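You operate a simulated robot arm through the tools that you are given. There is no shell and no other tool. Be economical: measure what you need, move in short steps, check, and stop when the job is done.

You are at the controls of a simulated two-armed robot. One attempt, no reset.

Task
Wipe the green roller, lift it into the saddles and shut both keepers.
Fine: the blue roller cloth takes the dust off and goes back; carry the roller with both hands. What is to be rubbed or washed off counts as gone when no trace of it is left.

The check looks at the end state, three seconds after you hand in, the way a careful person would. Anything else that was tipped, shoved, dropped, spilled or broken makes it a failure. Flat cloth is picked up by pressing the open fingertips on it (5 to 10 N) and closing them slowly along it; thin cloth reads only 2 to 8 mm in the jaws.

Robot
Two 7-joint arms with two-finger parallel grippers on one trunk, on a base that drives. Base frame: it is fixed to the floor where the robot stands at the start and does not move with it; the origin is under the middle of the robot, x ahead of it, y to its left, z up. Lengths are in mm, angles in degrees, forces in N, time in s.
The left shoulder is at the start at [70, 163, 1270], the right one opposite. With the tool pointing down near the work surface each hand reaches from about 100 to 800 mm from the robot's upright axis, wherever it stands, measured 20 degrees to its own side. Places, roughly: black keeper lever [700, -100, 1000]; red keeper lever [700, 800, 1000]; saddles of the green saddle stand [600, 400, 900]. Payload 3.43 kg a hand.
Tool frame (each hand has its own): the origin (TCP) lies between the finger pads and is the grasp point; the fingertips stand 34 mm ahead of it; z points along the fingers, y is the line along which they close. The gripper opens to 128 mm. The fingers are 24 mm wide and 12 mm thick; the gripper's body (48 by 130 mm) begins 96 mm behind the TCP.
Orientation is told as [roll, pitch, yaw] about the base's x, y, z axes, in that order, counted from this pose: with the fingers straight down and closing along the base's y, the tool's x points along the base's -x, its y along +y and its z along -z.

Tools
- The arms move only by the tool jog_arm. It takes "left_plan", "right_plan" or both (then of equal length, played together; a hand with none holds still); each is a list of rows, each a list of 7 numbers: the shift along the tool's x, y, z in units of 200 mm (1.0 is 200 mm), then the turn, a rotation vector about the tool's x, y, z in units of 120 degrees (1.0 is 120 degrees), then the finger opening in mm, from 0 to 128. In form: [[x, y, z, wx, wy, wz, fingers], ...]. A call has 1 to 12 rows; each row is the pose to reach, as a shift and turn from the pose commanded when the call began, along the tool's axes at that moment. A call with a number of a shift or a turn outside -1 to 1 is refused whole. A row lasts 0.2 s, in which the tool goes at most 50 mm and 8.6 degrees; a call with a longer step from one row to the next is refused whole, and so is a gripper value outside its range. Where a pose cannot be reached the arm comes as near as it can. A force on the tool above 40 N (or 10 N above the force at the start of the call, whichever is more), or a blocked arm, ends the call early, and 0.2 s more pass. The fingers move at their own pace (about 153 mm/s each) and stop on an object; they squeeze with about 45 N. The grip force told is the motor's: it shows also when the fingers shut on nothing. Time passes only in rows, and 0.2 s behind the last, so rows that repeat a pose let the fingers close. It gives the time, the measured TCP pose, the force on the tool (base axes), the opening and the grip force at its end, in the units of the frame above (readings bear some noise), with the torque about the TCP (base axes, N m) and any sound that the robot's microphone picked up, and new pictures: "views" is both (left out), scene, wrist or none (wrist: the cameras of the hands that moved).
- Cameras (640 x 400 px; columns grow to the right, rows downward): "scene" is now at [124.1, 27.6, 1482.1]; the picture's right is [0.36, -0.93, 0.00], its down [-0.67, -0.26, -0.70] and it looks along [0.65, 0.25, -0.71] (base axes); focal length 266 px, centre (320, 200). "left" rides on the left gripper at [76, 11, -160] in its tool frame; the picture's right is [-0.15, 0.99, 0.00], its down [-0.88, -0.13, -0.46] and it looks along [-0.45, -0.07, 0.89] (tool axes); focal length 234 px, centre (320, 200). "right" rides on the right gripper at [76, -11, -160] in its tool frame; the picture's right is [0.15, 0.99, 0.00], its down [-0.88, 0.13, -0.46] and it looks along [-0.45, 0.07, 0.89] (tool axes); focal length 234 px, centre (320, 200). There is no depth. A picture from a camera that has moved, and an enlarged one, comes with that camera's place and axes in the base frame and with its lens.
- slide_trunk(by): slides the trunk up (or, below 0, down) by that many mm; the arms and the scene camera ride with it, the base frame stays. It gives what a move gives, with no picture.
- drive_base(legs): drives the robot by 1 to 6 legs, each [ahead, left, turn to the left] in mm, mm and degrees, along the robot's own axes; the way and the turn of a leg run together, so that a leg with both is an arc; at most 1500 mm and 180 degrees a leg. The arms and the cameras ride along, it lands a little off, and it stops where it bumps. It gives what a move gives, and a new picture of the scene camera.
- pan_tilt(pan, tilt): turns the head with the scene camera to pan (to the left, within 86 degrees either way) and tilt (down, from -29 to 69), counted from straight ahead of the robot. It gives what a move gives, and a new picture of the scene camera.
- close_up(camera, box): a new picture of the part [left, top, right, bottom] of that camera's present view, enlarged. No time passes.
- sign_off(): hands the job in; it is judged then, once.

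Work in short steps. Places have to be worked out from the pictures, the camera data and where the tool is seen: move nearer, look again, correct. Check each grasp and each placing, and mend what went wrong. You have 120 turns and 260 pictures in all, those below and enlarged ones among them. Open the grippers and draw the arms clear of the work before you hand the job in, unless the task says otherwise; then end with one line.

The tools are called after "Call:" as name(argument=value, ...) on one line, values as JSON. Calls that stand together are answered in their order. jog_arm: Moves the arms, as the interface text tells. Its arguments: {"type":"object","properties":{"left_plan":{"type":"array","items":{"type":"array","items":{"type":"number"}}},"right_plan":{"type":"array","items":{"type":"array","items":{"type":"number"}}},"views":{"type":"string","enum":["both","scene","wrist","none"]}},"required":[]} The other tools are called the same way: slide_trunk (by) slides the trunk up or down; drive_base (legs) drives the base; pan_tilt (pan, tilt) turns the head that bears the scene camera; close_up (camera, box) takes an enlarged picture of a part of a camera's view; sign_off () hands the job in.

At the start:

```text
clock: 0.0
left_eef_pos: [449.0, 542.9, 1250.6]
left_tcp_rot: [0.0, 0.0, 0.0]
left_wrist_force: [0.0, 0.2, 0.2]
left_ft_torque: [-0.01, 0.05, 0.02]
left_opening: 127.8
left_grip_force: 0.2
right_eef_pos: [595.7, 88.8, 1246.4]
right_tcp_rot: [-0.1, 0.0, -0.1]
right_wrist_force: [-0.4, 1.4, -0.3]
right_ft_torque: [0.04, -0.01, -0.02]
right_opening: 128.0
right_grip_force: 0.1
trunk travel left (down, up): [-750.0, 190.0]
robot x, y, heading: [-2.1, 3.5, -0.3]
head pan, tilt: [21.0, 45.5]
```

scene: 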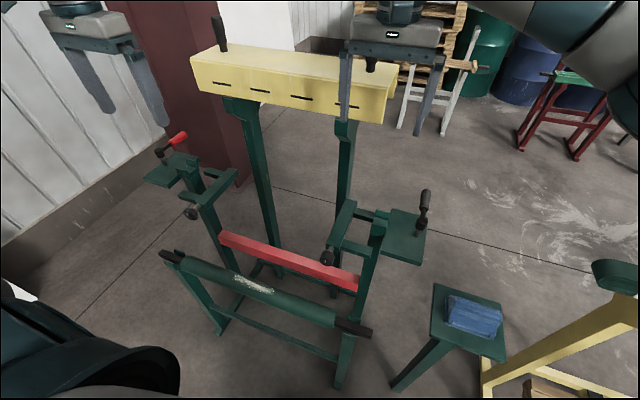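
right: 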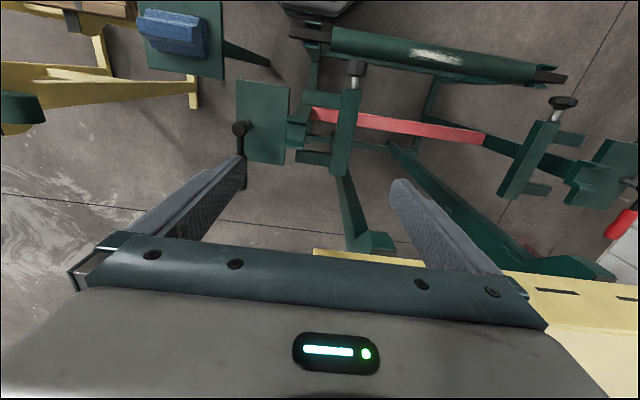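
left: 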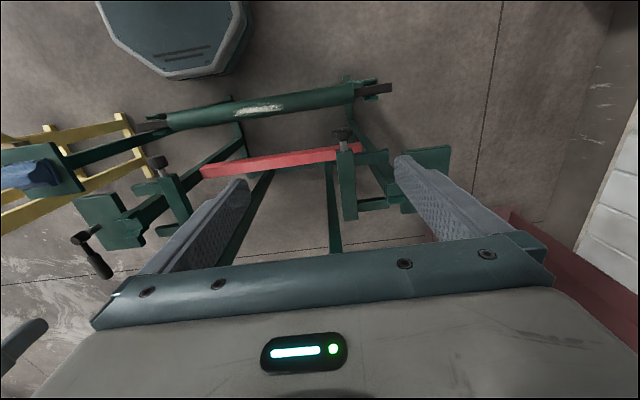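

The stand with the roller is ahead, and the cloth is on a small stool at the right. I'll enlarge the views to see the parts in detail.

Call:
close_up(camera="scene", box=[140, 120, 300, 220])

Call:
close_up(camera="scene", box=[290, 170, 530, 320])

Call:
close_up(camera="scene", box=[140, 230, 380, 380])

Call:
close_up(camera="right", box=[230, 0, 640, 256])

```text
4.00 times, centred on (220, 170) of scene
camera zoom: at [124.1, 27.6, 1482.1], right [0.36, -0.93, 0.0], down [-0.67, -0.26, -0.7], along [0.65, 0.25, -0.71], focal length 1064 px, centre (720, 320)
```

zoom: 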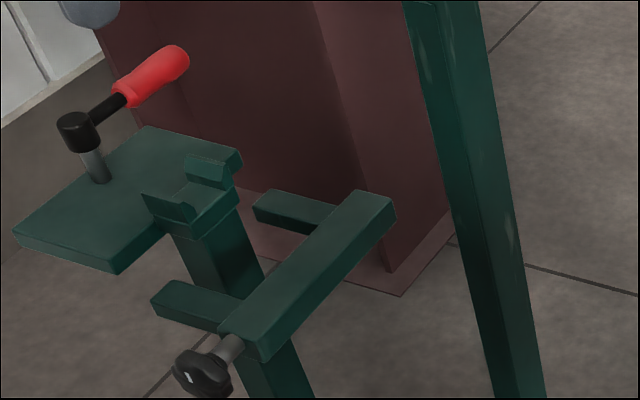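

```text
2.67 times, centred on (410, 245) of scene
camera zoom: at [124.1, 27.6, 1482.1], right [0.36, -0.93, 0.0], down [-0.67, -0.26, -0.7], along [0.65, 0.25, -0.71], focal length 710 px, centre (80, 80)
```

zoom: 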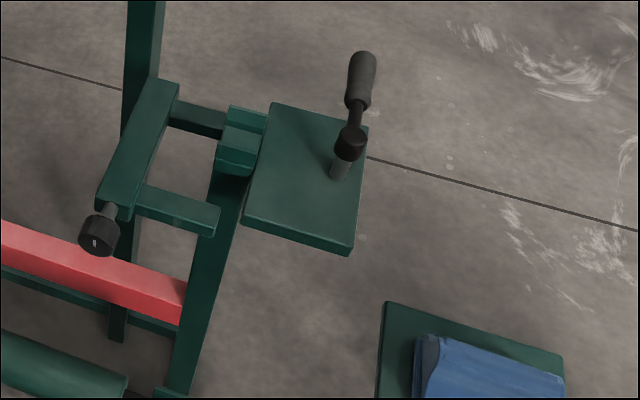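

```text
2.67 times, centred on (260, 305) of scene
camera zoom: at [124.1, 27.6, 1482.1], right [0.36, -0.93, 0.0], down [-0.67, -0.26, -0.7], along [0.65, 0.25, -0.71], focal length 710 px, centre (480, -80)
```

zoom: 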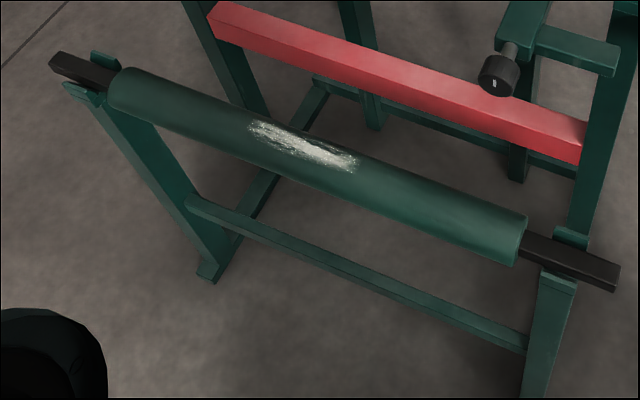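

```text
1.56 times, centred on (435, 128) of right
camera zoom: at [519.2, 77.8, 1405.2], right [-0.15, 0.99, 0.0], down [0.88, 0.13, 0.46], along [0.45, 0.07, -0.89], focal length 366 px, centre (140, 312)
```

zoom: 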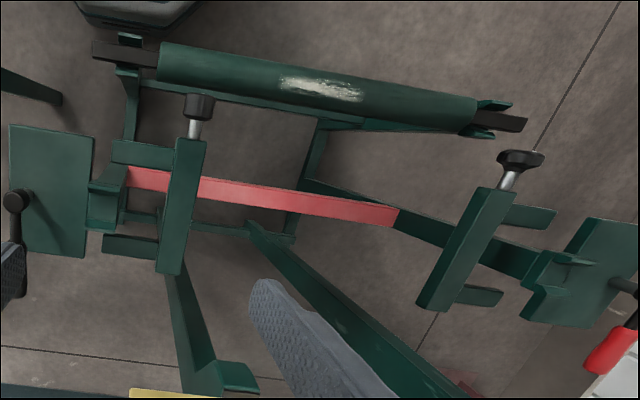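

Zooming further on the keepers to learn how the mechanism works.

Call:
close_up(camera="scene", box=[325, 180, 437, 250])

Call:
close_up(camera="right", box=[220, 70, 380, 190])

Call:
close_up(camera="left", box=[60, 150, 220, 280])

Call:
close_up(camera="right", box=[480, 80, 640, 260])

```text
5.71 times, centred on (381, 215) of scene
camera zoom: at [124.1, 27.6, 1482.1], right [0.36, -0.93, 0.0], down [-0.67, -0.26, -0.7], along [0.65, 0.25, -0.71], focal length 1520 px, centre (-29, 114)
```

zoom: 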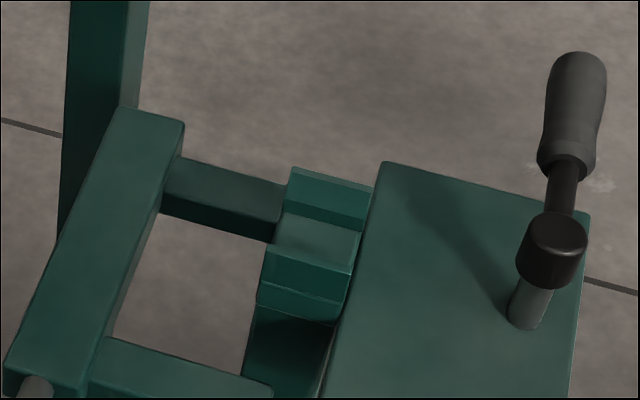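

```text
3.33 times, centred on (300, 130) of right
camera zoom: at [519.2, 77.8, 1405.2], right [-0.15, 0.99, 0.0], down [0.88, 0.13, 0.46], along [0.45, 0.07, -0.89], focal length 781 px, centre (387, 433)
```

zoom: 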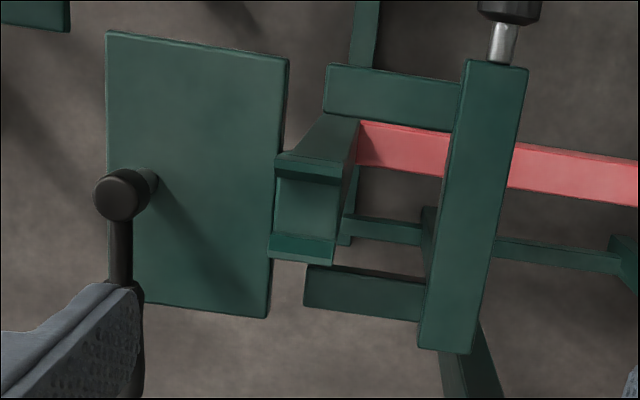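

```text
3.08 times, centred on (140, 215) of left
camera zoom: at [371.9, 553.9, 1410.2], right [0.15, 0.99, 0.0], down [0.88, -0.13, 0.46], along [0.45, -0.07, -0.89], focal length 720 px, centre (874, 154)
```

zoom: 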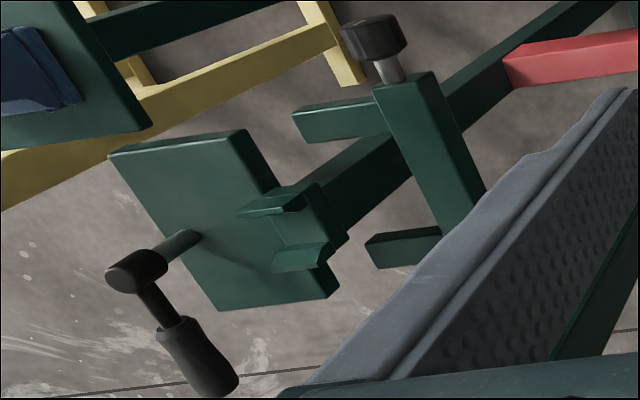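

```text
2.22 times, centred on (560, 170) of right
camera zoom: at [519.2, 77.8, 1405.2], right [-0.15, 0.99, 0.0], down [0.88, 0.13, 0.46], along [0.45, 0.07, -0.89], focal length 520 px, centre (-213, 267)
```

zoom: 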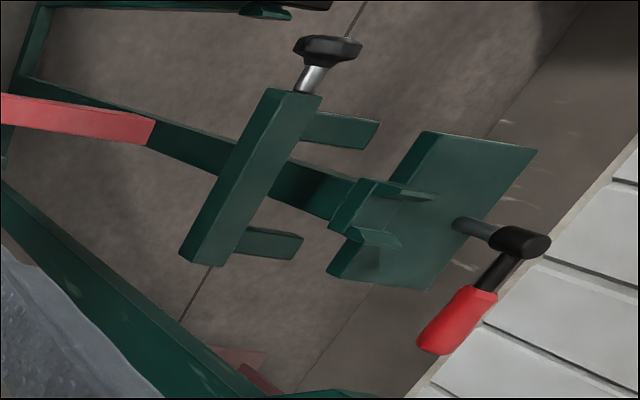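

Levers seem to be vertical-pin handles pointing +x (hubs ≈(615,-58,962) and (615,783,965)), saddles ≈(620,42,916) and (620,~718,916). Now a closer look at cloth and dust.

Call:
close_up(camera="right", box=[100, 0, 260, 100])

Call:
close_up(camera="scene", box=[420, 270, 516, 366])

Call:
close_up(camera="left", box=[210, 80, 306, 140])

Call:
close_up(camera="right", box=[280, 0, 440, 100])

```text
4.00 times, centred on (180, 50) of right
camera zoom: at [519.2, 77.8, 1405.2], right [-0.15, 0.99, 0.0], down [0.88, 0.13, 0.46], along [0.45, 0.07, -0.89], focal length 937 px, centre (880, 800)
```

zoom: 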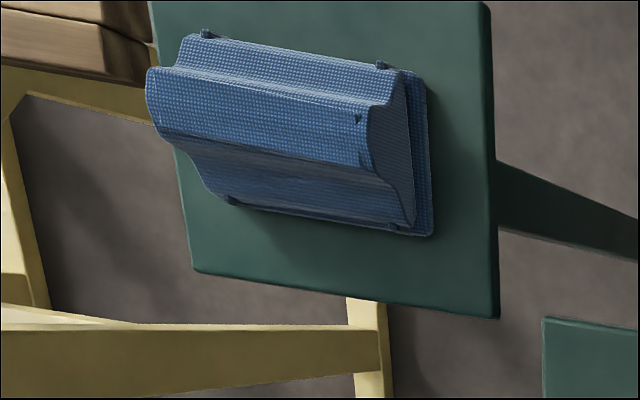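

```text
4.17 times, centred on (468, 318) of scene
camera zoom: at [124.1, 27.6, 1482.1], right [0.36, -0.93, 0.0], down [-0.67, -0.26, -0.7], along [0.65, 0.25, -0.71], focal length 1109 px, centre (-297, -292)
```

zoom: 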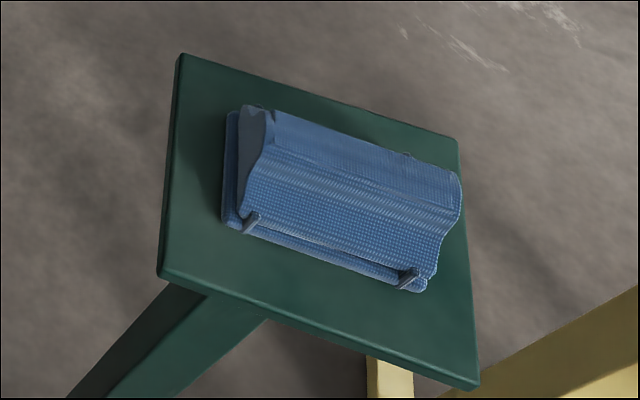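

```text
6.67 times, centred on (258, 110) of left
camera zoom: at [371.9, 553.9, 1410.2], right [0.15, 0.99, 0.0], down [0.88, -0.13, 0.46], along [0.45, -0.07, -0.89], focal length 1561 px, centre (733, 800)
```

zoom: 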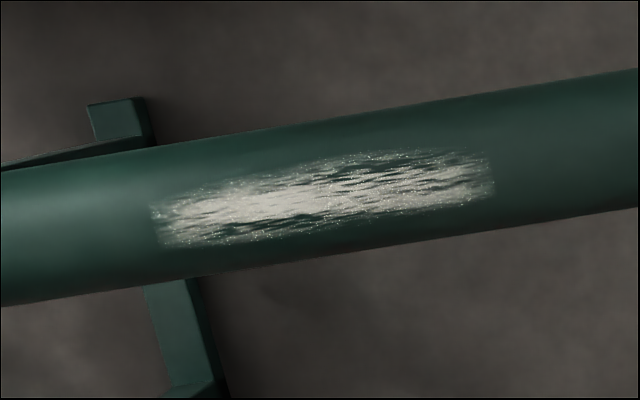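

```text
4.00 times, centred on (360, 50) of right
camera zoom: at [519.2, 77.8, 1405.2], right [-0.15, 0.99, 0.0], down [0.88, 0.13, 0.46], along [0.45, 0.07, -0.89], focal length 937 px, centre (160, 800)
```

zoom: 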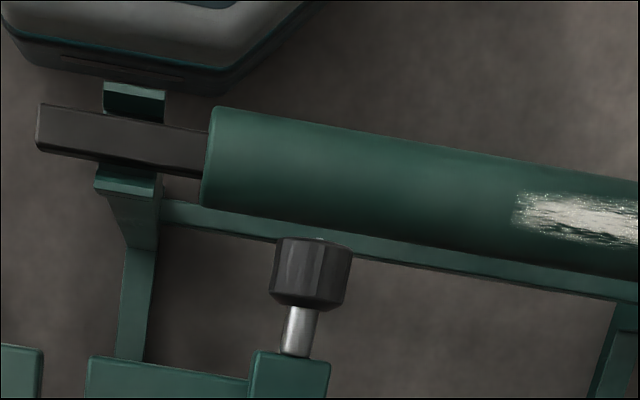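

The cloth ridge runs along y at about (481,-220,861) on a stool with top z≈817; the roller axis is at x≈420, z≈660. I move the right hand toward the cloth, turning it by -90° yaw.

Call:
jog_arm(right_plan=[[0.048, -0.079, 0, 0, 0, 0.0625, 128], [0.096, -0.158, 0, 0, 0, 0.125, 128], [0.144, -0.237, 0, 0, 0, 0.1875, 128], [0.192, -0.317, 0, 0, 0, 0.25, 128], [0.24, -0.396, 0, 0, 0, 0.3125, 128], [0.288, -0.475, 0, 0, 0, 0.375, 128], [0.335, -0.554, 0, 0, 0, 0.4375, 128], [0.383, -0.633, 0, 0, 0, 0.5, 128], [0.431, -0.713, 0, 0, 0, 0.5625, 128], [0.479, -0.792, 0, 0, 0, 0.625, 128], [0.527, -0.871, 0, 0, 0, 0.6875, 128], [0.575, -0.95, 0, 0, 0, 0.75, 128]], views="both")

```text
clock: 2.6
left_eef_pos: [448.1, 542.2, 1252.5]
left_tcp_rot: [0.0, 0.0, 0.0]
left_wrist_force: [-0.9, 0.4, -1.0]
left_ft_torque: [0.03, 0.0, -0.02]
left_opening: 128.3
left_grip_force: 0.1
right_eef_pos: [480.5, -102.8, 1247.0]
right_tcp_rot: [0.0, 0.0, -90.2]
right_wrist_force: [-0.7, -1.2, -0.8]
right_ft_torque: [0.0, -0.04, 0.0]
right_opening: 128.0
right_grip_force: 0.1
trunk travel left (down, up): [-750.0, 190.0]
robot x, y, heading: [-5.0, -0.5, -0.0]
head pan, tilt: [21.0, 45.5]
camera scene: at [123.6, 26.5, 1482.1], right [0.36, -0.93, 0.0], down [-0.67, -0.26, -0.7], along [0.65, 0.25, -0.71], focal length 266 px, centre (320, 200)
camera right: at [468.7, -26.0, 1405.3], right [0.99, 0.14, 0.0], down [0.13, -0.88, 0.45], along [0.06, -0.45, -0.89], focal length 234 px, centre (320, 200)
```

scene: 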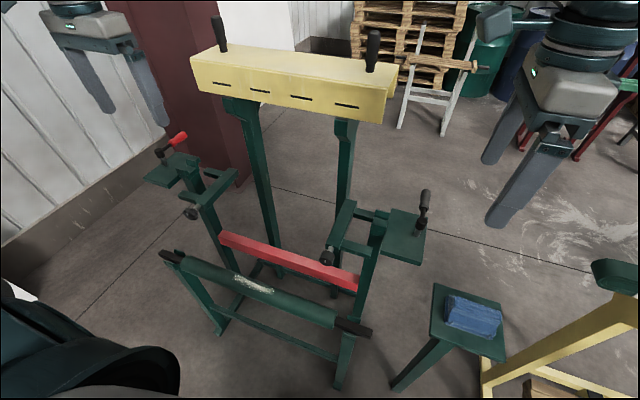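
right: 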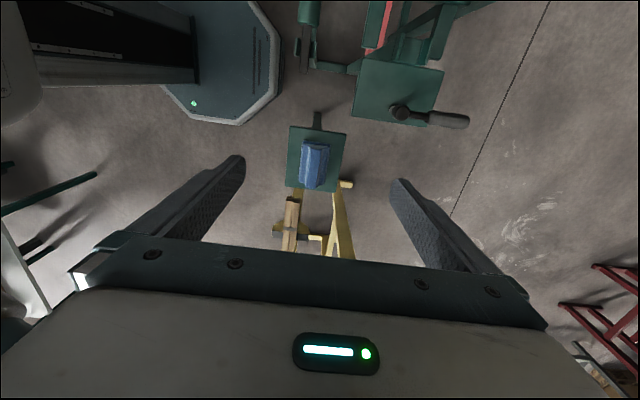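

The cloth sits where computed. Moving above it, lowering to about z=1050.

Call:
jog_arm(right_plan=[[-0.11, 0, 0.17, 0, 0, 0, 128], [-0.22, 0, 0.34, 0, 0, 0, 128], [-0.33, 0, 0.51, 0, 0, 0, 128], [-0.44, -0.01, 0.68, 0, 0, 0, 128], [-0.51, -0.01, 0.85, 0, 0, 0, 128], [-0.56, -0.015, 1.0, 0, 0, 0, 128]], views="wrist")

Call:
close_up(camera="right", box=[240, 80, 400, 180])

```text
clock: 4.0
left_eef_pos: [448.6, 541.9, 1251.8]
left_tcp_rot: [0.1, 0.0, 0.0]
left_wrist_force: [-0.4, -1.4, 0.1]
left_ft_torque: [0.03, -0.01, 0.01]
left_opening: 128.0
left_grip_force: 0.1
right_eef_pos: [475.9, -214.5, 1045.8]
right_tcp_rot: [0.0, -0.1, -89.9]
right_wrist_force: [0.1, 0.0, -0.9]
right_ft_torque: [-0.02, 0.01, 0.0]
right_opening: 128.1
right_grip_force: 0.0
trunk travel left (down, up): [-750.0, 190.0]
robot x, y, heading: [-1.3, 1.4, -0.1]
head pan, tilt: [21.0, 45.5]
camera right: at [465.7, -138.3, 1204.8], right [0.99, 0.15, 0.0], down [0.13, -0.88, 0.45], along [0.07, -0.45, -0.89], focal length 234 px, centre (320, 200)
```

right: 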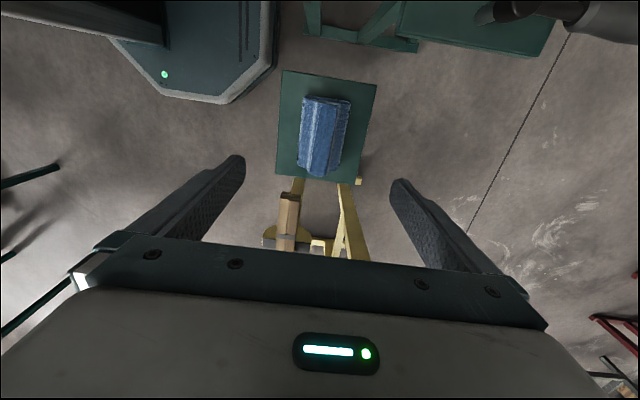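

```text
4.00 times, centred on (320, 130) of right
camera zoom: at [465.7, -138.3, 1204.8], right [0.99, 0.15, 0.0], down [0.13, -0.88, 0.45], along [0.07, -0.45, -0.89], focal length 937 px, centre (320, 480)
```

zoom: 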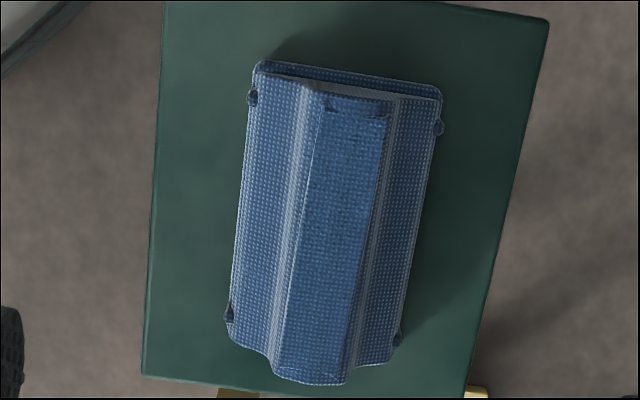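

Ridge centre ≈(484,-216), ~31 mm wide. Descending with opening 64 so the tips straddle the ridge.

Call:
jog_arm(right_plan=[[0, 0.02, 0.2, 0, 0, 0, 90], [0, 0.04, 0.4, 0, 0, 0, 66], [0, 0.04, 0.55, 0, 0, 0, 66], [0, 0.04, 0.65, 0, 0, 0, 66], [0, 0.04, 0.72, 0, 0, 0, 66]], views="wrist")

Call:
close_up(camera="right", box=[200, 60, 440, 210])

```text
clock: 5.2
left_eef_pos: [448.0, 541.4, 1251.4]
left_tcp_rot: [0.0, -0.1, -0.1]
left_wrist_force: [0.3, -0.4, 0.4]
left_ft_torque: [-0.01, 0.0, -0.02]
left_opening: 127.9
left_grip_force: 0.1
right_eef_pos: [484.1, -211.8, 902.2]
right_tcp_rot: [0.0, 0.0, -90.1]
right_wrist_force: [-0.1, 0.3, 0.4]
right_ft_torque: [-0.03, 0.0, 0.02]
right_opening: 65.9
right_grip_force: 0.0
trunk travel left (down, up): [-750.0, 190.0]
robot x, y, heading: [0.1, -0.5, -0.1]
head pan, tilt: [21.0, 45.5]
camera right: at [472.8, -136.9, 1060.7], right [0.99, 0.15, 0.0], down [0.13, -0.88, 0.46], along [0.07, -0.45, -0.89], focal length 234 px, centre (320, 200)
```

right: 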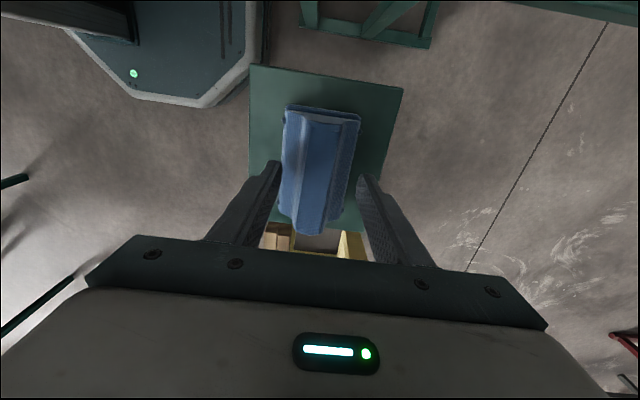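

```text
2.67 times, centred on (320, 135) of right
camera zoom: at [472.8, -136.9, 1060.7], right [0.99, 0.15, 0.0], down [0.13, -0.88, 0.46], along [0.07, -0.45, -0.89], focal length 624 px, centre (320, 373)
```

zoom: 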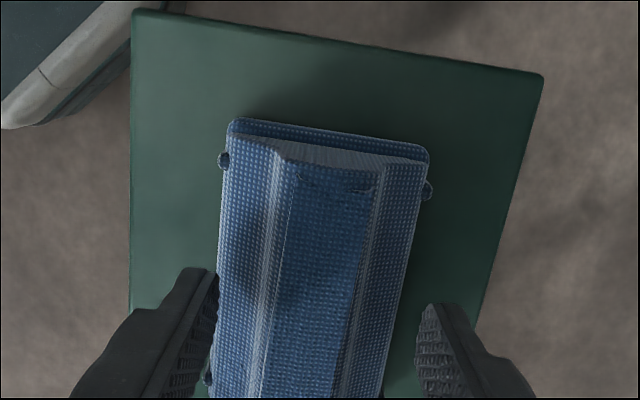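

Aligned around the ridge. Descending to tips ≈834 and closing.

Call:
jog_arm(right_plan=[[-0.03, 0, 0.06, 0, 0, 0, 66], [-0.03, 0, 0.11, 0, 0, 0, 66], [-0.03, 0, 0.16, 0, 0, 0, 66], [-0.03, 0, 0.18, 0, 0, 0, 66]], views="wrist")

```text
clock: 5.9
left_eef_pos: [446.9, 541.9, 1252.6]
left_tcp_rot: [0.0, -0.1, 0.0]
left_wrist_force: [0.1, 0.2, 0.2]
left_ft_torque: [0.01, 0.0, -0.02]
left_opening: 127.7
left_grip_force: 0.0
right_eef_pos: [485.5, -218.6, 887.3]
right_tcp_rot: [0.5, 0.1, -90.0]
right_wrist_force: [-4.4, -2.4, 20.6]
right_ft_torque: [-0.06, 1.0, -0.06]
right_opening: 68.5
right_grip_force: 2.9
trunk travel left (down, up): [-750.0, 190.0]
robot x, y, heading: [0.6, -4.2, -0.1]
head pan, tilt: [21.0, 45.5]
stopped in row 3 (right hand): the force on the tool passed its limit (the readings are from after the stop); the commanded pose is now the measured one
camera right: at [472.7, -143.6, 1045.5], right [0.99, 0.15, 0.01], down [0.13, -0.88, 0.46], along [0.07, -0.45, -0.89], focal length 234 px, centre (320, 200)
```

right: 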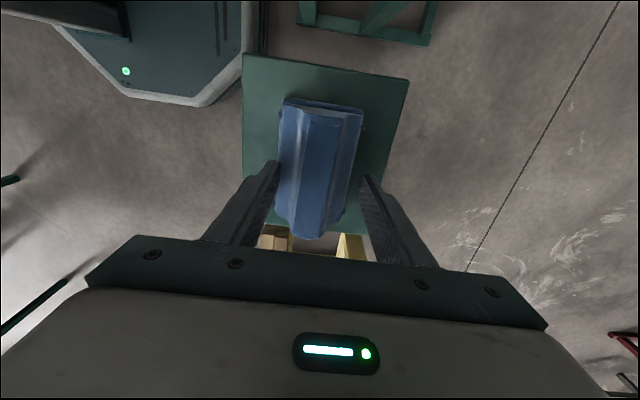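

The left finger met something at tip z≈853, higher than expected. Zooming in to see what it touches.

Call:
close_up(camera="right", box=[230, 80, 410, 250])

Call:
close_up(camera="scene", box=[410, 260, 520, 370])

```text
2.35 times, centred on (320, 165) of right
camera zoom: at [472.7, -143.6, 1045.5], right [0.99, 0.15, 0.01], down [0.13, -0.88, 0.46], along [0.07, -0.45, -0.89], focal length 551 px, centre (320, 282)
```

zoom: 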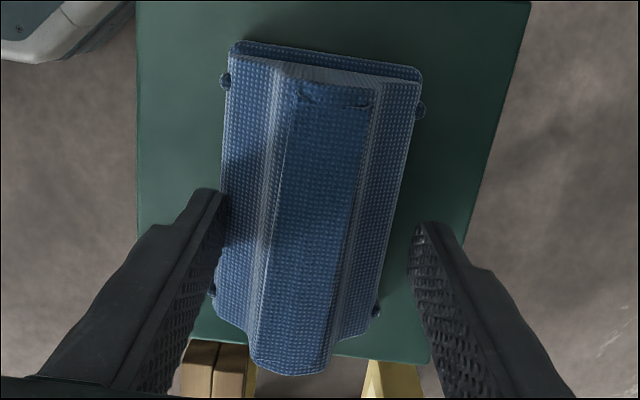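

```text
3.64 times, centred on (465, 315) of scene
camera zoom: at [121.7, 27.9, 1482.4], right [0.36, -0.93, 0.0], down [-0.67, -0.26, -0.7], along [0.66, 0.25, -0.71], focal length 968 px, centre (-207, -218)
```

zoom: 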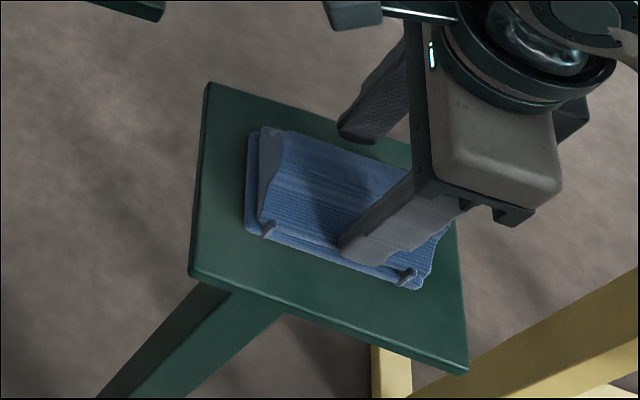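

The near finger rests on the pad's flange (flange top ≈850). I'll back off 3 mm, centre slightly to -x, and close on the ridge.

Call:
jog_arm(right_plan=[[0, -0.01, -0.015, 0, 0, 0, 66], [0, -0.015, -0.01, 0, 0, 0, 58], [0, -0.015, -0.01, 0, 0, 0, 50], [0, -0.015, -0.01, 0, 0, 0, 42], [0, -0.015, -0.01, 0, 0, 0, 34], [0, -0.015, -0.01, 0, 0, 0, 26], [0, -0.015, -0.01, 0, 0, 0, 18], [0, -0.015, -0.01, 0, 0, 0, 10]], views="wrist")

Call:
close_up(camera="right", box=[230, 80, 410, 250])

```text
clock: 7.7
left_eef_pos: [450.2, 541.8, 1251.6]
left_tcp_rot: [0.0, 0.0, -0.1]
left_wrist_force: [-0.3, 0.6, -0.7]
left_ft_torque: [-0.01, -0.02, 0.01]
left_opening: 128.1
left_grip_force: 0.0
right_eef_pos: [484.2, -218.4, 887.0]
right_tcp_rot: [0.5, 0.1, -90.1]
right_wrist_force: [6.6, -0.3, 13.3]
right_ft_torque: [-0.06, 0.08, 0.02]
right_opening: 24.8
right_grip_force: 44.7
trunk travel left (down, up): [-750.0, 190.0]
robot x, y, heading: [2.2, -1.5, 0.1]
head pan, tilt: [21.0, 45.5]
camera right: at [471.7, -143.6, 1045.6], right [0.99, 0.14, 0.01], down [0.13, -0.88, 0.46], along [0.07, -0.45, -0.89], focal length 234 px, centre (320, 200)
```

right: 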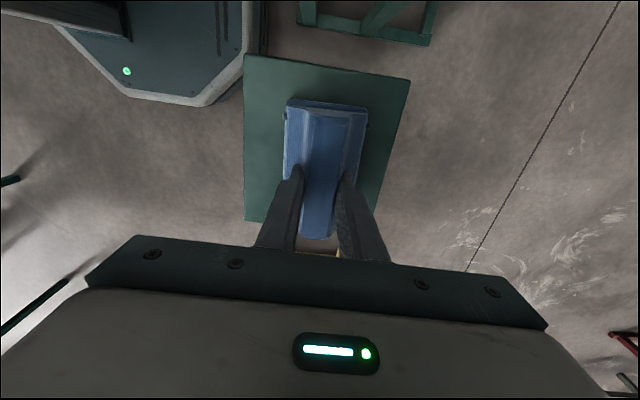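

```text
2.35 times, centred on (320, 165) of right
camera zoom: at [471.7, -143.6, 1045.6], right [0.99, 0.14, 0.01], down [0.13, -0.88, 0.46], along [0.07, -0.45, -0.89], focal length 551 px, centre (320, 282)
```

zoom: 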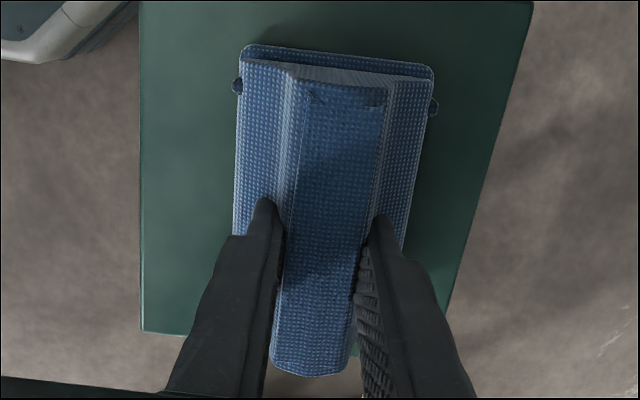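

Grip holds on the ridge (24.8 mm, 45 N). Lifting.

Call:
jog_arm(right_plan=[[0, 0, -0.05, 0, 0, 0, 10], [0, 0, -0.15, 0, 0, 0, 10], [0, 0, -0.3, 0, 0, 0, 10], [0, 0, -0.5, 0, 0, 0, 10], [0, 0, -0.7, 0, 0, 0, 10]], views="both")

Call:
close_up(camera="scene", box=[400, 200, 580, 370])

```text
clock: 8.9
left_eef_pos: [448.4, 541.6, 1251.9]
left_tcp_rot: [0.0, 0.0, 0.1]
left_wrist_force: [1.2, 1.1, -0.3]
left_ft_torque: [-0.01, 0.01, -0.02]
left_opening: 127.9
left_grip_force: 0.0
right_eef_pos: [482.5, -218.6, 1027.0]
right_tcp_rot: [0.3, 0.0, -90.2]
right_wrist_force: [0.2, -0.1, -1.6]
right_ft_torque: [0.0, -0.02, 0.0]
right_opening: 24.8
right_grip_force: 45.3
trunk travel left (down, up): [-750.0, 190.0]
robot x, y, heading: [-3.2, -4.0, 0.3]
head pan, tilt: [21.0, 45.5]
camera scene: at [123.9, 28.0, 1482.0], right [0.36, -0.93, 0.0], down [-0.67, -0.26, -0.7], along [0.65, 0.25, -0.71], focal length 266 px, centre (320, 200)
camera right: at [470.8, -142.7, 1185.6], right [0.99, 0.14, 0.01], down [0.13, -0.88, 0.46], along [0.07, -0.45, -0.89], focal length 234 px, centre (320, 200)
```

scene: 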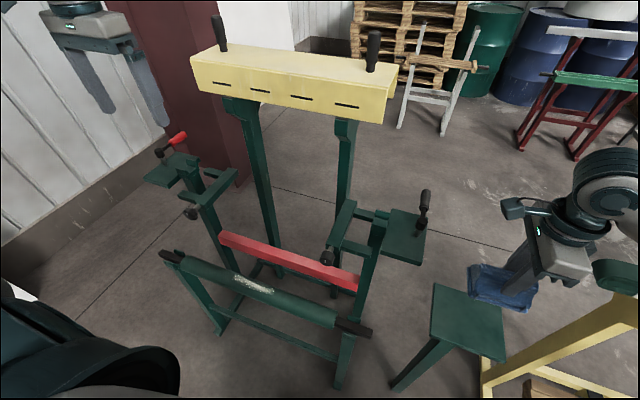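
right: 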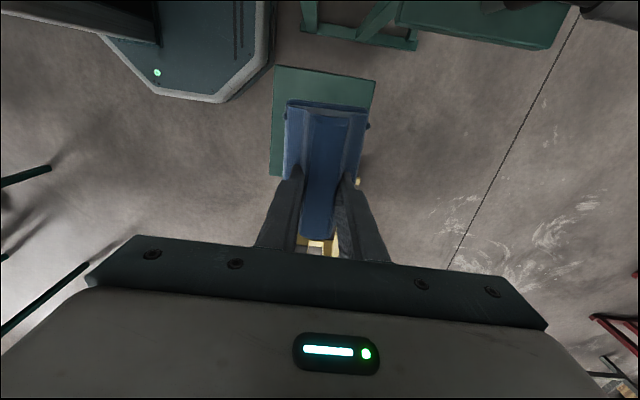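

```text
2.35 times, centred on (490, 285) of scene
camera zoom: at [123.9, 28.0, 1482.0], right [0.36, -0.93, 0.0], down [-0.67, -0.26, -0.7], along [0.65, 0.25, -0.71], focal length 626 px, centre (-80, 0)
```

zoom: 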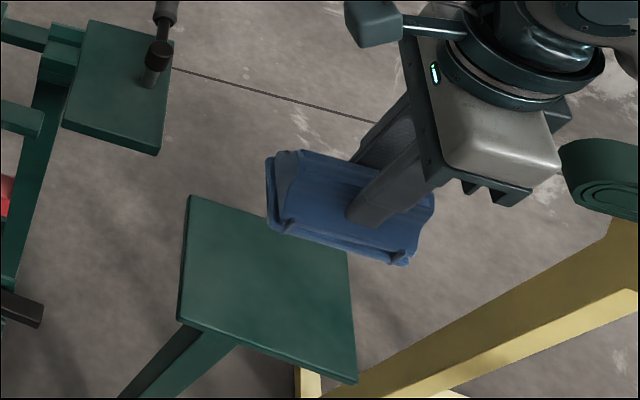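

The cloth came off with its clip tabs, held level; pad bottom ≈67 mm below TCP. Moving toward the roller patch (≈(420, 288–441, 690)), with the left hand stepping aside.

Call:
jog_arm(right_plan=[[0.17, -0.05, 0, 0, 0, 0, 10], [0.34, -0.1, 0, 0, 0, 0, 10], [0.51, -0.16, 0, 0, 0, 0, 10], [0.68, -0.21, 0, 0, 0, 0, 10], [0.85, -0.26, 0, 0, 0, 0, 10], [1.0, -0.31, 0, 0, 0, 0, 10]], left_plan=[[0, 0.1, 0, 0, 0, 0, 128], [0, 0.2, 0, 0, 0, 0, 128], [0, 0.3, 0, 0, 0, 0, 128], [0, 0.4, 0, 0, 0, 0, 128], [0, 0.45, 0, 0, 0, 0, 128], [0, 0.5, 0, 0, 0, 0, 128]], views="none")

Call:
jog_arm(right_plan=[[0.17, 0, 0, 0, 0, 0, 10], [0.34, 0, 0, 0, 0, 0, 10], [0.51, 0, 0, 0, 0, 0, 10], [0.68, 0, 0, 0, 0, 0, 10], [0.85, 0, 0, 0, 0, 0, 10], [1.0, 0, 0, 0, 0, 0, 10]], views="none")

Call:
jog_arm(right_plan=[[0.17, 0, 0.05, 0, 0, 0, 10], [0.34, 0, 0.1, 0, 0, 0, 10], [0.51, 0, 0.15, 0, 0, 0, 10], [0.68, 0, 0.25, 0, 0, 0, 10], [0.85, 0, 0.35, 0, 0, 0, 10], [0.92, 0, 0.5, 0, 0, 0, 10]], views="both")

```text
clock: 10.3
left_eef_pos: [449.1, 642.7, 1250.0]
left_tcp_rot: [-0.1, -0.1, -0.1]
left_wrist_force: [0.4, -0.6, 0.5]
left_ft_torque: [-0.03, 0.02, -0.01]
left_opening: 128.0
left_grip_force: 0.0
right_eef_pos: [420.8, -17.2, 1026.3]
right_tcp_rot: [0.5, 0.0, -90.1]
right_wrist_force: [0.5, -0.6, -1.4]
right_ft_torque: [-0.03, -0.01, 0.0]
right_opening: 24.9
right_grip_force: 45.2
trunk travel left (down, up): [-750.0, 190.0]
robot x, y, heading: [1.2, 1.5, 0.1]
head pan, tilt: [21.0, 45.5]
```

```text
clock: 11.7
left_eef_pos: [448.8, 643.5, 1251.5]
left_tcp_rot: [-0.1, 0.0, 0.0]
left_wrist_force: [-0.3, -0.6, -0.9]
left_ft_torque: [0.0, 0.01, -0.01]
left_opening: 128.0
left_grip_force: 0.0
right_eef_pos: [420.2, 181.4, 1027.1]
right_tcp_rot: [0.3, 0.1, -90.1]
right_wrist_force: [0.1, 0.7, -1.3]
right_ft_torque: [-0.03, 0.0, 0.01]
right_opening: 24.9
right_grip_force: 44.9
trunk travel left (down, up): [-750.0, 190.0]
robot x, y, heading: [0.7, 3.1, -0.1]
head pan, tilt: [21.0, 45.5]
```

```text
clock: 13.1
left_eef_pos: [447.9, 641.8, 1250.5]
left_tcp_rot: [0.0, 0.1, 0.1]
left_wrist_force: [1.2, -0.5, 0.0]
left_ft_torque: [0.01, -0.01, 0.0]
left_opening: 127.8
left_grip_force: 0.1
right_eef_pos: [421.4, 298.0, 986.6]
right_tcp_rot: [0.3, 0.1, -90.0]
right_wrist_force: [-0.2, 0.3, -0.6]
right_ft_torque: [-0.01, -0.01, -0.01]
right_opening: 25.0
right_grip_force: 44.7
right hand out of reach, approached as far as the arm can: row 4, 5, 6
trunk travel left (down, up): [-750.0, 190.0]
robot x, y, heading: [1.4, 3.2, 0.0]
head pan, tilt: [21.0, 45.5]
camera scene: at [124.0, 28.1, 1482.1], right [0.36, -0.93, 0.0], down [-0.67, -0.26, -0.7], along [0.65, 0.25, -0.71], focal length 266 px, centre (320, 200)
camera right: at [409.5, 374.9, 1145.2], right [0.99, 0.15, 0.01], down [0.13, -0.88, 0.46], along [0.07, -0.45, -0.89], focal length 234 px, centre (320, 200)
```

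scene: 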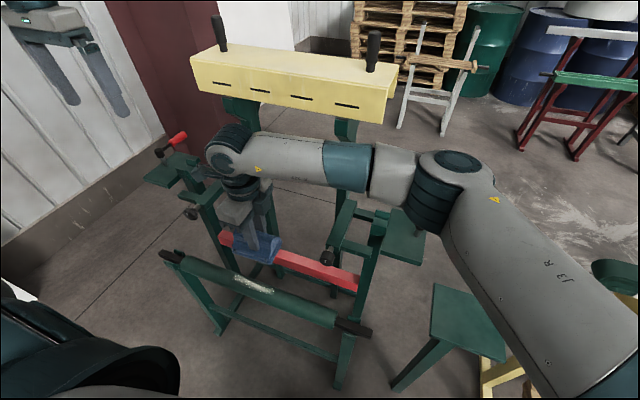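
right: 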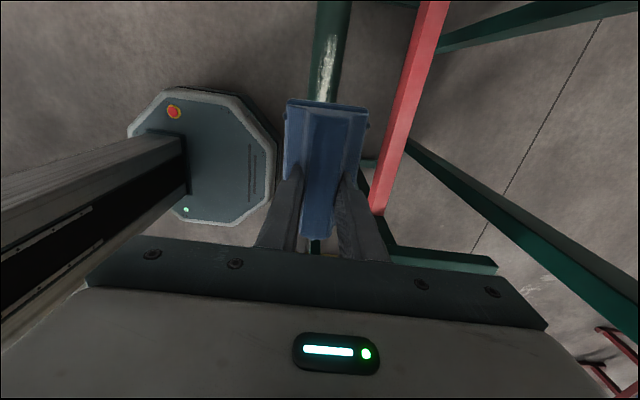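

The right hand is at its reach limit here; I'll draw it back and drive the base left so it faces the middle of the stand.

Call:
jog_arm(right_plan=[[-0.2, 0, -0.05, 0, 0, 0, 10], [-0.4, 0, -0.1, 0, 0, 0, 10], [-0.6, 0, -0.15, 0, 0, 0, 10], [-0.8, 0, -0.2, 0, 0, 0, 10], [-1.0, 0, -0.2, 0, 0, 0, 10]], views="none")

Call:
drive_base(legs=[[0, 300, 0]])

```text
clock: 14.3
left_eef_pos: [448.3, 639.4, 1252.5]
left_tcp_rot: [0.1, 0.0, 0.0]
left_wrist_force: [0.6, 0.1, 0.0]
left_ft_torque: [-0.01, -0.04, 0.01]
left_opening: 127.9
left_grip_force: 0.0
right_eef_pos: [422.1, 93.1, 1024.9]
right_tcp_rot: [0.3, 0.2, -89.9]
right_wrist_force: [-0.6, 0.1, -1.2]
right_ft_torque: [0.0, 0.03, -0.01]
right_opening: 24.7
right_grip_force: 45.0
trunk travel left (down, up): [-750.0, 190.0]
robot x, y, heading: [-1.6, 0.8, -0.1]
head pan, tilt: [21.0, 45.5]
```

```text
clock: 16.3
left_eef_pos: [449.9, 936.1, 1252.3]
left_tcp_rot: [0.1, 0.0, -0.2]
left_wrist_force: [-0.1, -0.1, 0.0]
left_ft_torque: [-0.02, 0.0, -0.02]
left_opening: 128.1
left_grip_force: 0.1
right_eef_pos: [422.8, 388.2, 1023.4]
right_tcp_rot: [0.3, 0.1, -90.3]
right_wrist_force: [0.5, 0.0, -0.8]
right_ft_torque: [-0.01, 0.01, 0.0]
right_opening: 24.9
right_grip_force: 45.0
trunk travel left (down, up): [-750.0, 190.0]
robot x, y, heading: [1.4, 295.1, 0.0]
head pan, tilt: [21.0, 45.5]
camera scene: at [124.7, 321.5, 1482.1], right [0.36, -0.93, 0.0], down [-0.67, -0.25, -0.7], along [0.65, 0.25, -0.71], focal length 266 px, centre (320, 200)
```

scene: 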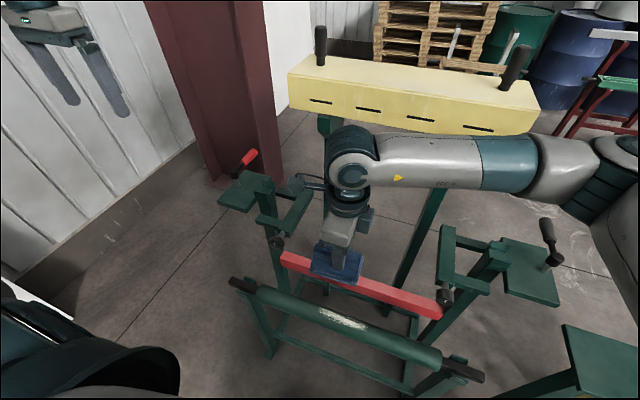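

Driven left to y≈295. Turning the head toward the roller for a better look at the patch.

Call:
pan_tilt(pan=5, tilt=55)

Call:
close_up(camera="scene", box=[200, 200, 440, 350])

Call:
close_up(camera="right", box=[230, 0, 410, 120])

```text
clock: 17.1
left_eef_pos: [450.5, 937.5, 1251.4]
left_tcp_rot: [0.0, 0.0, -0.2]
left_wrist_force: [1.2, 0.1, -0.1]
left_ft_torque: [-0.01, -0.01, 0.0]
left_opening: 127.9
left_grip_force: 0.1
right_eef_pos: [422.9, 391.1, 1024.8]
right_tcp_rot: [0.3, 0.1, -90.1]
right_wrist_force: [0.1, -0.1, 0.3]
right_ft_torque: [-0.01, 0.01, 0.02]
right_opening: 25.0
right_grip_force: 45.3
trunk travel left (down, up): [-750.0, 190.0]
robot x, y, heading: [0.8, 296.3, -0.4]
head pan, tilt: [5.0, 55.0]
camera scene: at [121.0, 300.8, 1469.4], right [0.09, -1.0, 0.0], down [-0.82, -0.07, -0.57], along [0.57, 0.05, -0.82], focal length 266 px, centre (320, 200)
```

scene: 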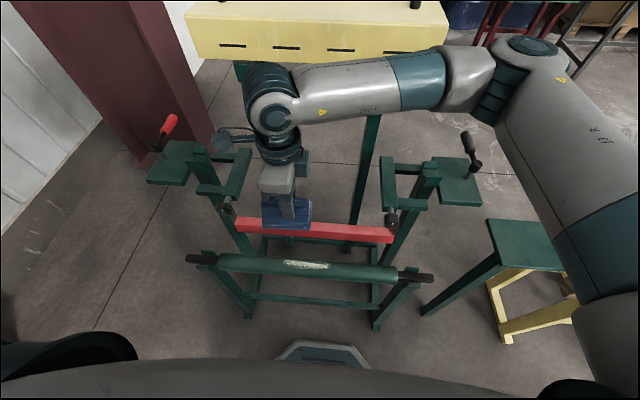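

```text
2.67 times, centred on (320, 275) of scene
camera zoom: at [121.0, 300.8, 1469.4], right [0.09, -1.0, 0.0], down [-0.82, -0.07, -0.57], along [0.57, 0.05, -0.82], focal length 710 px, centre (320, 0)
```

zoom: 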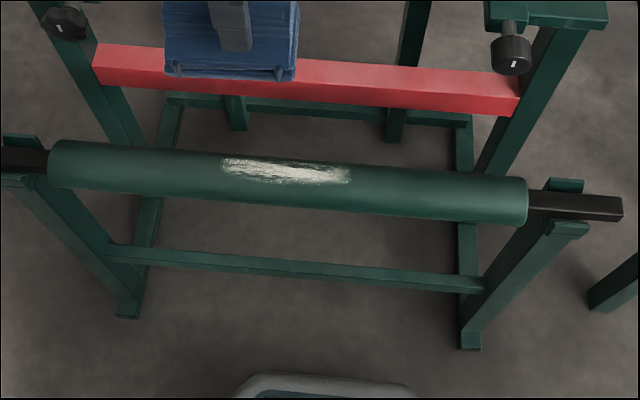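

```text
3.33 times, centred on (320, 60) of right
camera zoom: at [410.7, 467.2, 1182.6], right [0.99, 0.14, 0.01], down [0.12, -0.88, 0.46], along [0.07, -0.45, -0.89], focal length 781 px, centre (320, 667)
```

zoom: 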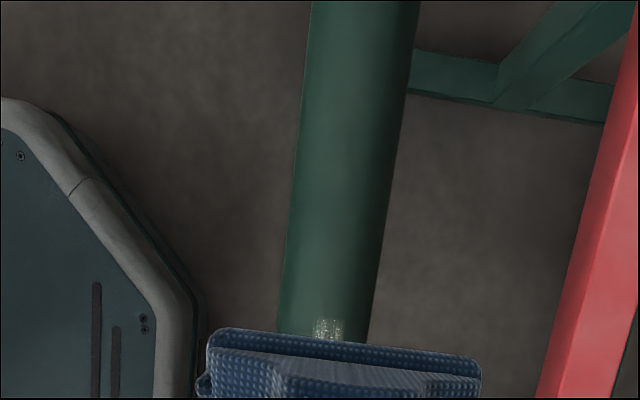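

Patch spans y≈290–440 on the top of the roller (x≈421). Lowering the cloth above it.

Call:
jog_arm(right_plan=[[-0.05, -0.01, 0.2, 0, 0, 0, 10], [-0.1, -0.01, 0.42, 0, 0, 0, 10], [-0.125, -0.01, 0.64, 0, 0, 0, 10], [-0.125, -0.01, 0.84, 0, 0, 0, 10], [-0.125, -0.01, 1.0, 0, 0, 0, 10]], views="both")

Call:
close_up(camera="scene", box=[220, 180, 380, 300])

```text
clock: 18.3
left_eef_pos: [450.5, 936.7, 1251.9]
left_tcp_rot: [0.0, 0.1, -0.2]
left_wrist_force: [-0.2, 0.9, -0.3]
left_ft_torque: [0.02, 0.01, 0.02]
left_opening: 127.9
left_grip_force: 0.1
right_eef_pos: [423.5, 365.3, 823.9]
right_tcp_rot: [0.4, 0.1, -90.2]
right_wrist_force: [-0.2, 0.0, -1.0]
right_ft_torque: [0.03, 0.01, -0.01]
right_opening: 24.8
right_grip_force: 45.0
trunk travel left (down, up): [-750.0, 190.0]
robot x, y, heading: [-1.1, 296.9, 0.0]
head pan, tilt: [5.0, 55.0]
camera scene: at [121.1, 300.0, 1469.4], right [0.08, -1.0, 0.0], down [-0.82, -0.07, -0.57], along [0.57, 0.05, -0.82], focal length 266 px, centre (320, 200)
camera right: at [411.4, 441.8, 982.8], right [0.99, 0.14, 0.01], down [0.12, -0.88, 0.45], along [0.07, -0.45, -0.89], focal length 234 px, centre (320, 200)
```

scene: 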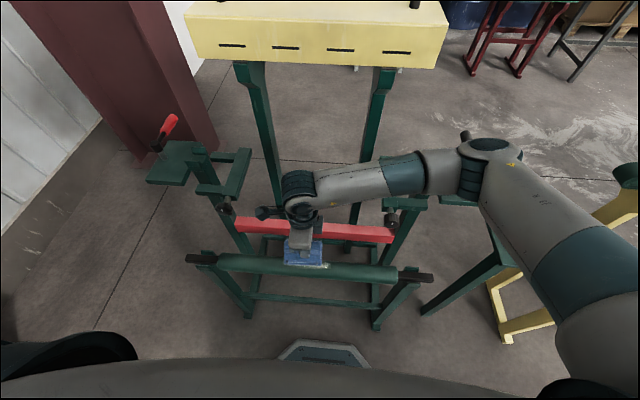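
right: 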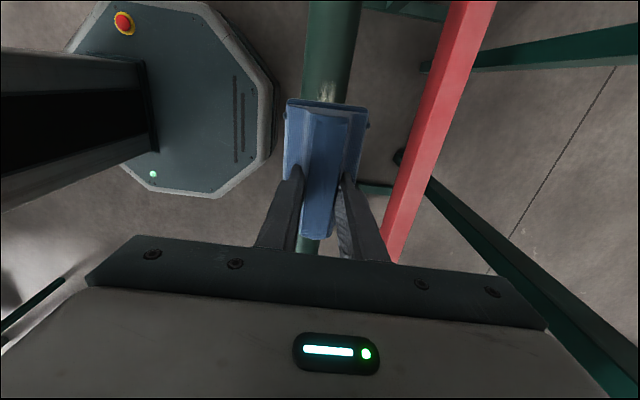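

```text
3.33 times, centred on (300, 240) of scene
camera zoom: at [121.1, 300.0, 1469.4], right [0.08, -1.0, 0.0], down [-0.82, -0.07, -0.57], along [0.57, 0.05, -0.82], focal length 887 px, centre (387, 67)
```

zoom: 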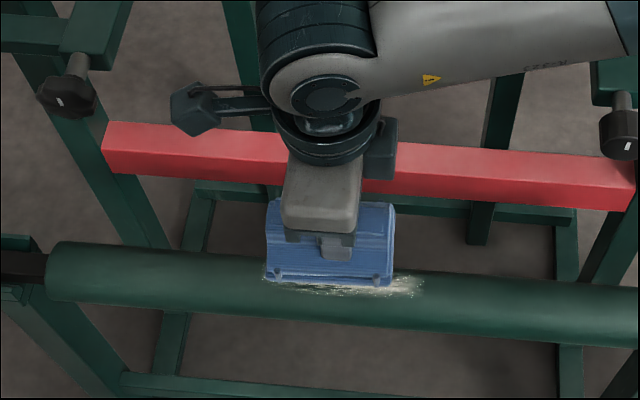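

Pad is over the patch, ~60 mm above. Descending gently toward contact.

Call:
jog_arm(right_plan=[[0, 0, 0.1, 0, 0, 0, 10], [0, 0, 0.2, 0, 0, 0, 10], [0, 0, 0.25, 0, 0, 0, 10], [0, 0, 0.28, 0, 0, 0, 10], [0, 0, 0.3, 0, 0, 0, 10], [0, 0, 0.32, 0, 0, 0, 10]], views="none")

Call:
close_up(camera="scene", box=[220, 180, 380, 300])

```text
clock: 19.7
left_eef_pos: [451.5, 935.8, 1252.4]
left_tcp_rot: [0.1, 0.0, -0.2]
left_wrist_force: [-0.5, -0.2, 0.4]
left_ft_torque: [-0.03, -0.01, 0.01]
left_opening: 128.0
left_grip_force: 0.2
right_eef_pos: [422.2, 366.2, 759.2]
right_tcp_rot: [0.3, 0.2, -90.1]
right_wrist_force: [0.2, 0.4, 0.2]
right_ft_torque: [0.01, 0.01, 0.0]
right_opening: 24.9
right_grip_force: 45.0
trunk travel left (down, up): [-750.0, 190.0]
robot x, y, heading: [0.9, 296.3, -0.1]
head pan, tilt: [5.0, 55.0]
```

```text
3.33 times, centred on (300, 240) of scene
camera zoom: at [121.0, 300.1, 1469.4], right [0.08, -1.0, 0.0], down [-0.82, -0.07, -0.57], along [0.57, 0.05, -0.82], focal length 887 px, centre (387, 67)
```

zoom: 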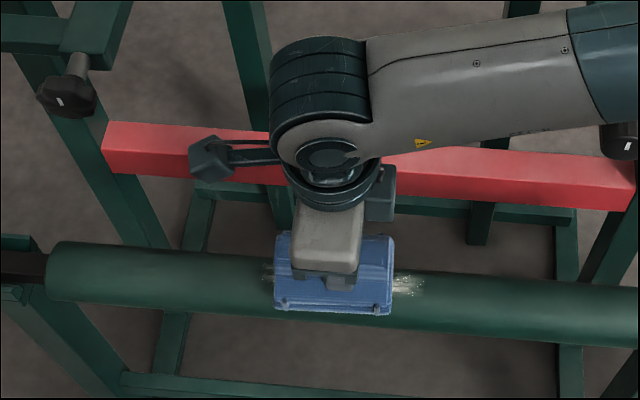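

Not yet in contact; continuing down in 3 mm steps.

Call:
jog_arm(right_plan=[[0, 0, 0.015, 0, 0, 0, 10], [0, 0, 0.03, 0, 0, 0, 10], [0, 0, 0.04, 0, 0, 0, 10], [0, 0, 0.05, 0, 0, 0, 10]], views="none")

```text
clock: 20.7
left_eef_pos: [448.2, 935.6, 1252.4]
left_tcp_rot: [0.0, -0.2, -0.3]
left_wrist_force: [0.3, 0.8, 0.0]
left_ft_torque: [-0.01, 0.01, 0.02]
left_opening: 128.4
left_grip_force: 0.1
right_eef_pos: [422.0, 365.7, 752.6]
right_tcp_rot: [0.5, 0.2, -90.2]
right_wrist_force: [-1.1, -4.8, 25.3]
right_ft_torque: [-0.76, 0.09, 0.03]
right_opening: 24.9
right_grip_force: 45.0
trunk travel left (down, up): [-750.0, 190.0]
robot x, y, heading: [0.5, 299.0, 0.1]
head pan, tilt: [5.0, 55.0]
```

Contact at ~25 N, TCP z≈752.6. Stroking back and forth along the patch at slightly reduced pressure.

Call:
jog_arm(right_plan=[[0.1, 0, -0.005, 0, 0, 0, 10], [0.2, 0, -0.005, 0, 0, 0, 10], [0.3, 0, -0.005, 0, 0, 0, 10], [0.15, 0, -0.005, 0, 0, 0, 10], [0, 0, -0.005, 0, 0, 0, 10], [-0.15, 0, -0.005, 0, 0, 0, 10], [-0.3, 0, -0.005, 0, 0, 0, 10], [-0.15, 0, -0.005, 0, 0, 0, 10], [0, 0, -0.005, 0, 0, 0, 10], [0.15, 0, -0.005, 0, 0, 0, 10], [0.3, 0, -0.005, 0, 0, 0, 10], [0.45, 0, -0.005, 0, 0, 0, 10]], views="none")

Call:
close_up(camera="scene", box=[220, 180, 380, 300])

```text
clock: 22.4
left_eef_pos: [450.0, 935.2, 1251.5]
left_tcp_rot: [-0.1, 0.0, -0.2]
left_wrist_force: [0.3, 0.4, -0.3]
left_ft_torque: [0.01, 0.02, -0.02]
left_opening: 127.8
left_grip_force: 0.0
right_eef_pos: [421.1, 311.9, 752.8]
right_tcp_rot: [0.2, -0.3, -90.0]
right_wrist_force: [-6.4, -4.9, 18.6]
right_ft_torque: [0.64, 0.44, 0.28]
right_opening: 25.1
right_grip_force: 44.6
trunk travel left (down, up): [-750.0, 190.0]
robot x, y, heading: [1.7, 295.0, -0.0]
head pan, tilt: [5.0, 55.0]
stopped in row 8 (right hand): the force on the tool passed its limit (the readings are from after the stop); the commanded pose is now the measured one
```

```text
3.33 times, centred on (300, 240) of scene
camera zoom: at [119.8, 298.4, 1469.2], right [0.08, -1.0, 0.0], down [-0.82, -0.07, -0.57], along [0.57, 0.05, -0.82], focal length 887 px, centre (387, 67)
```

zoom: 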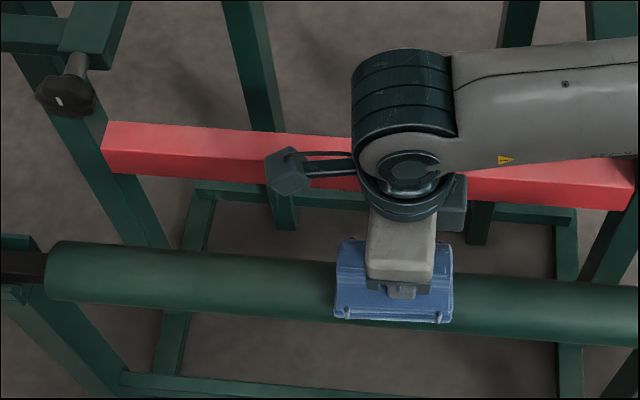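

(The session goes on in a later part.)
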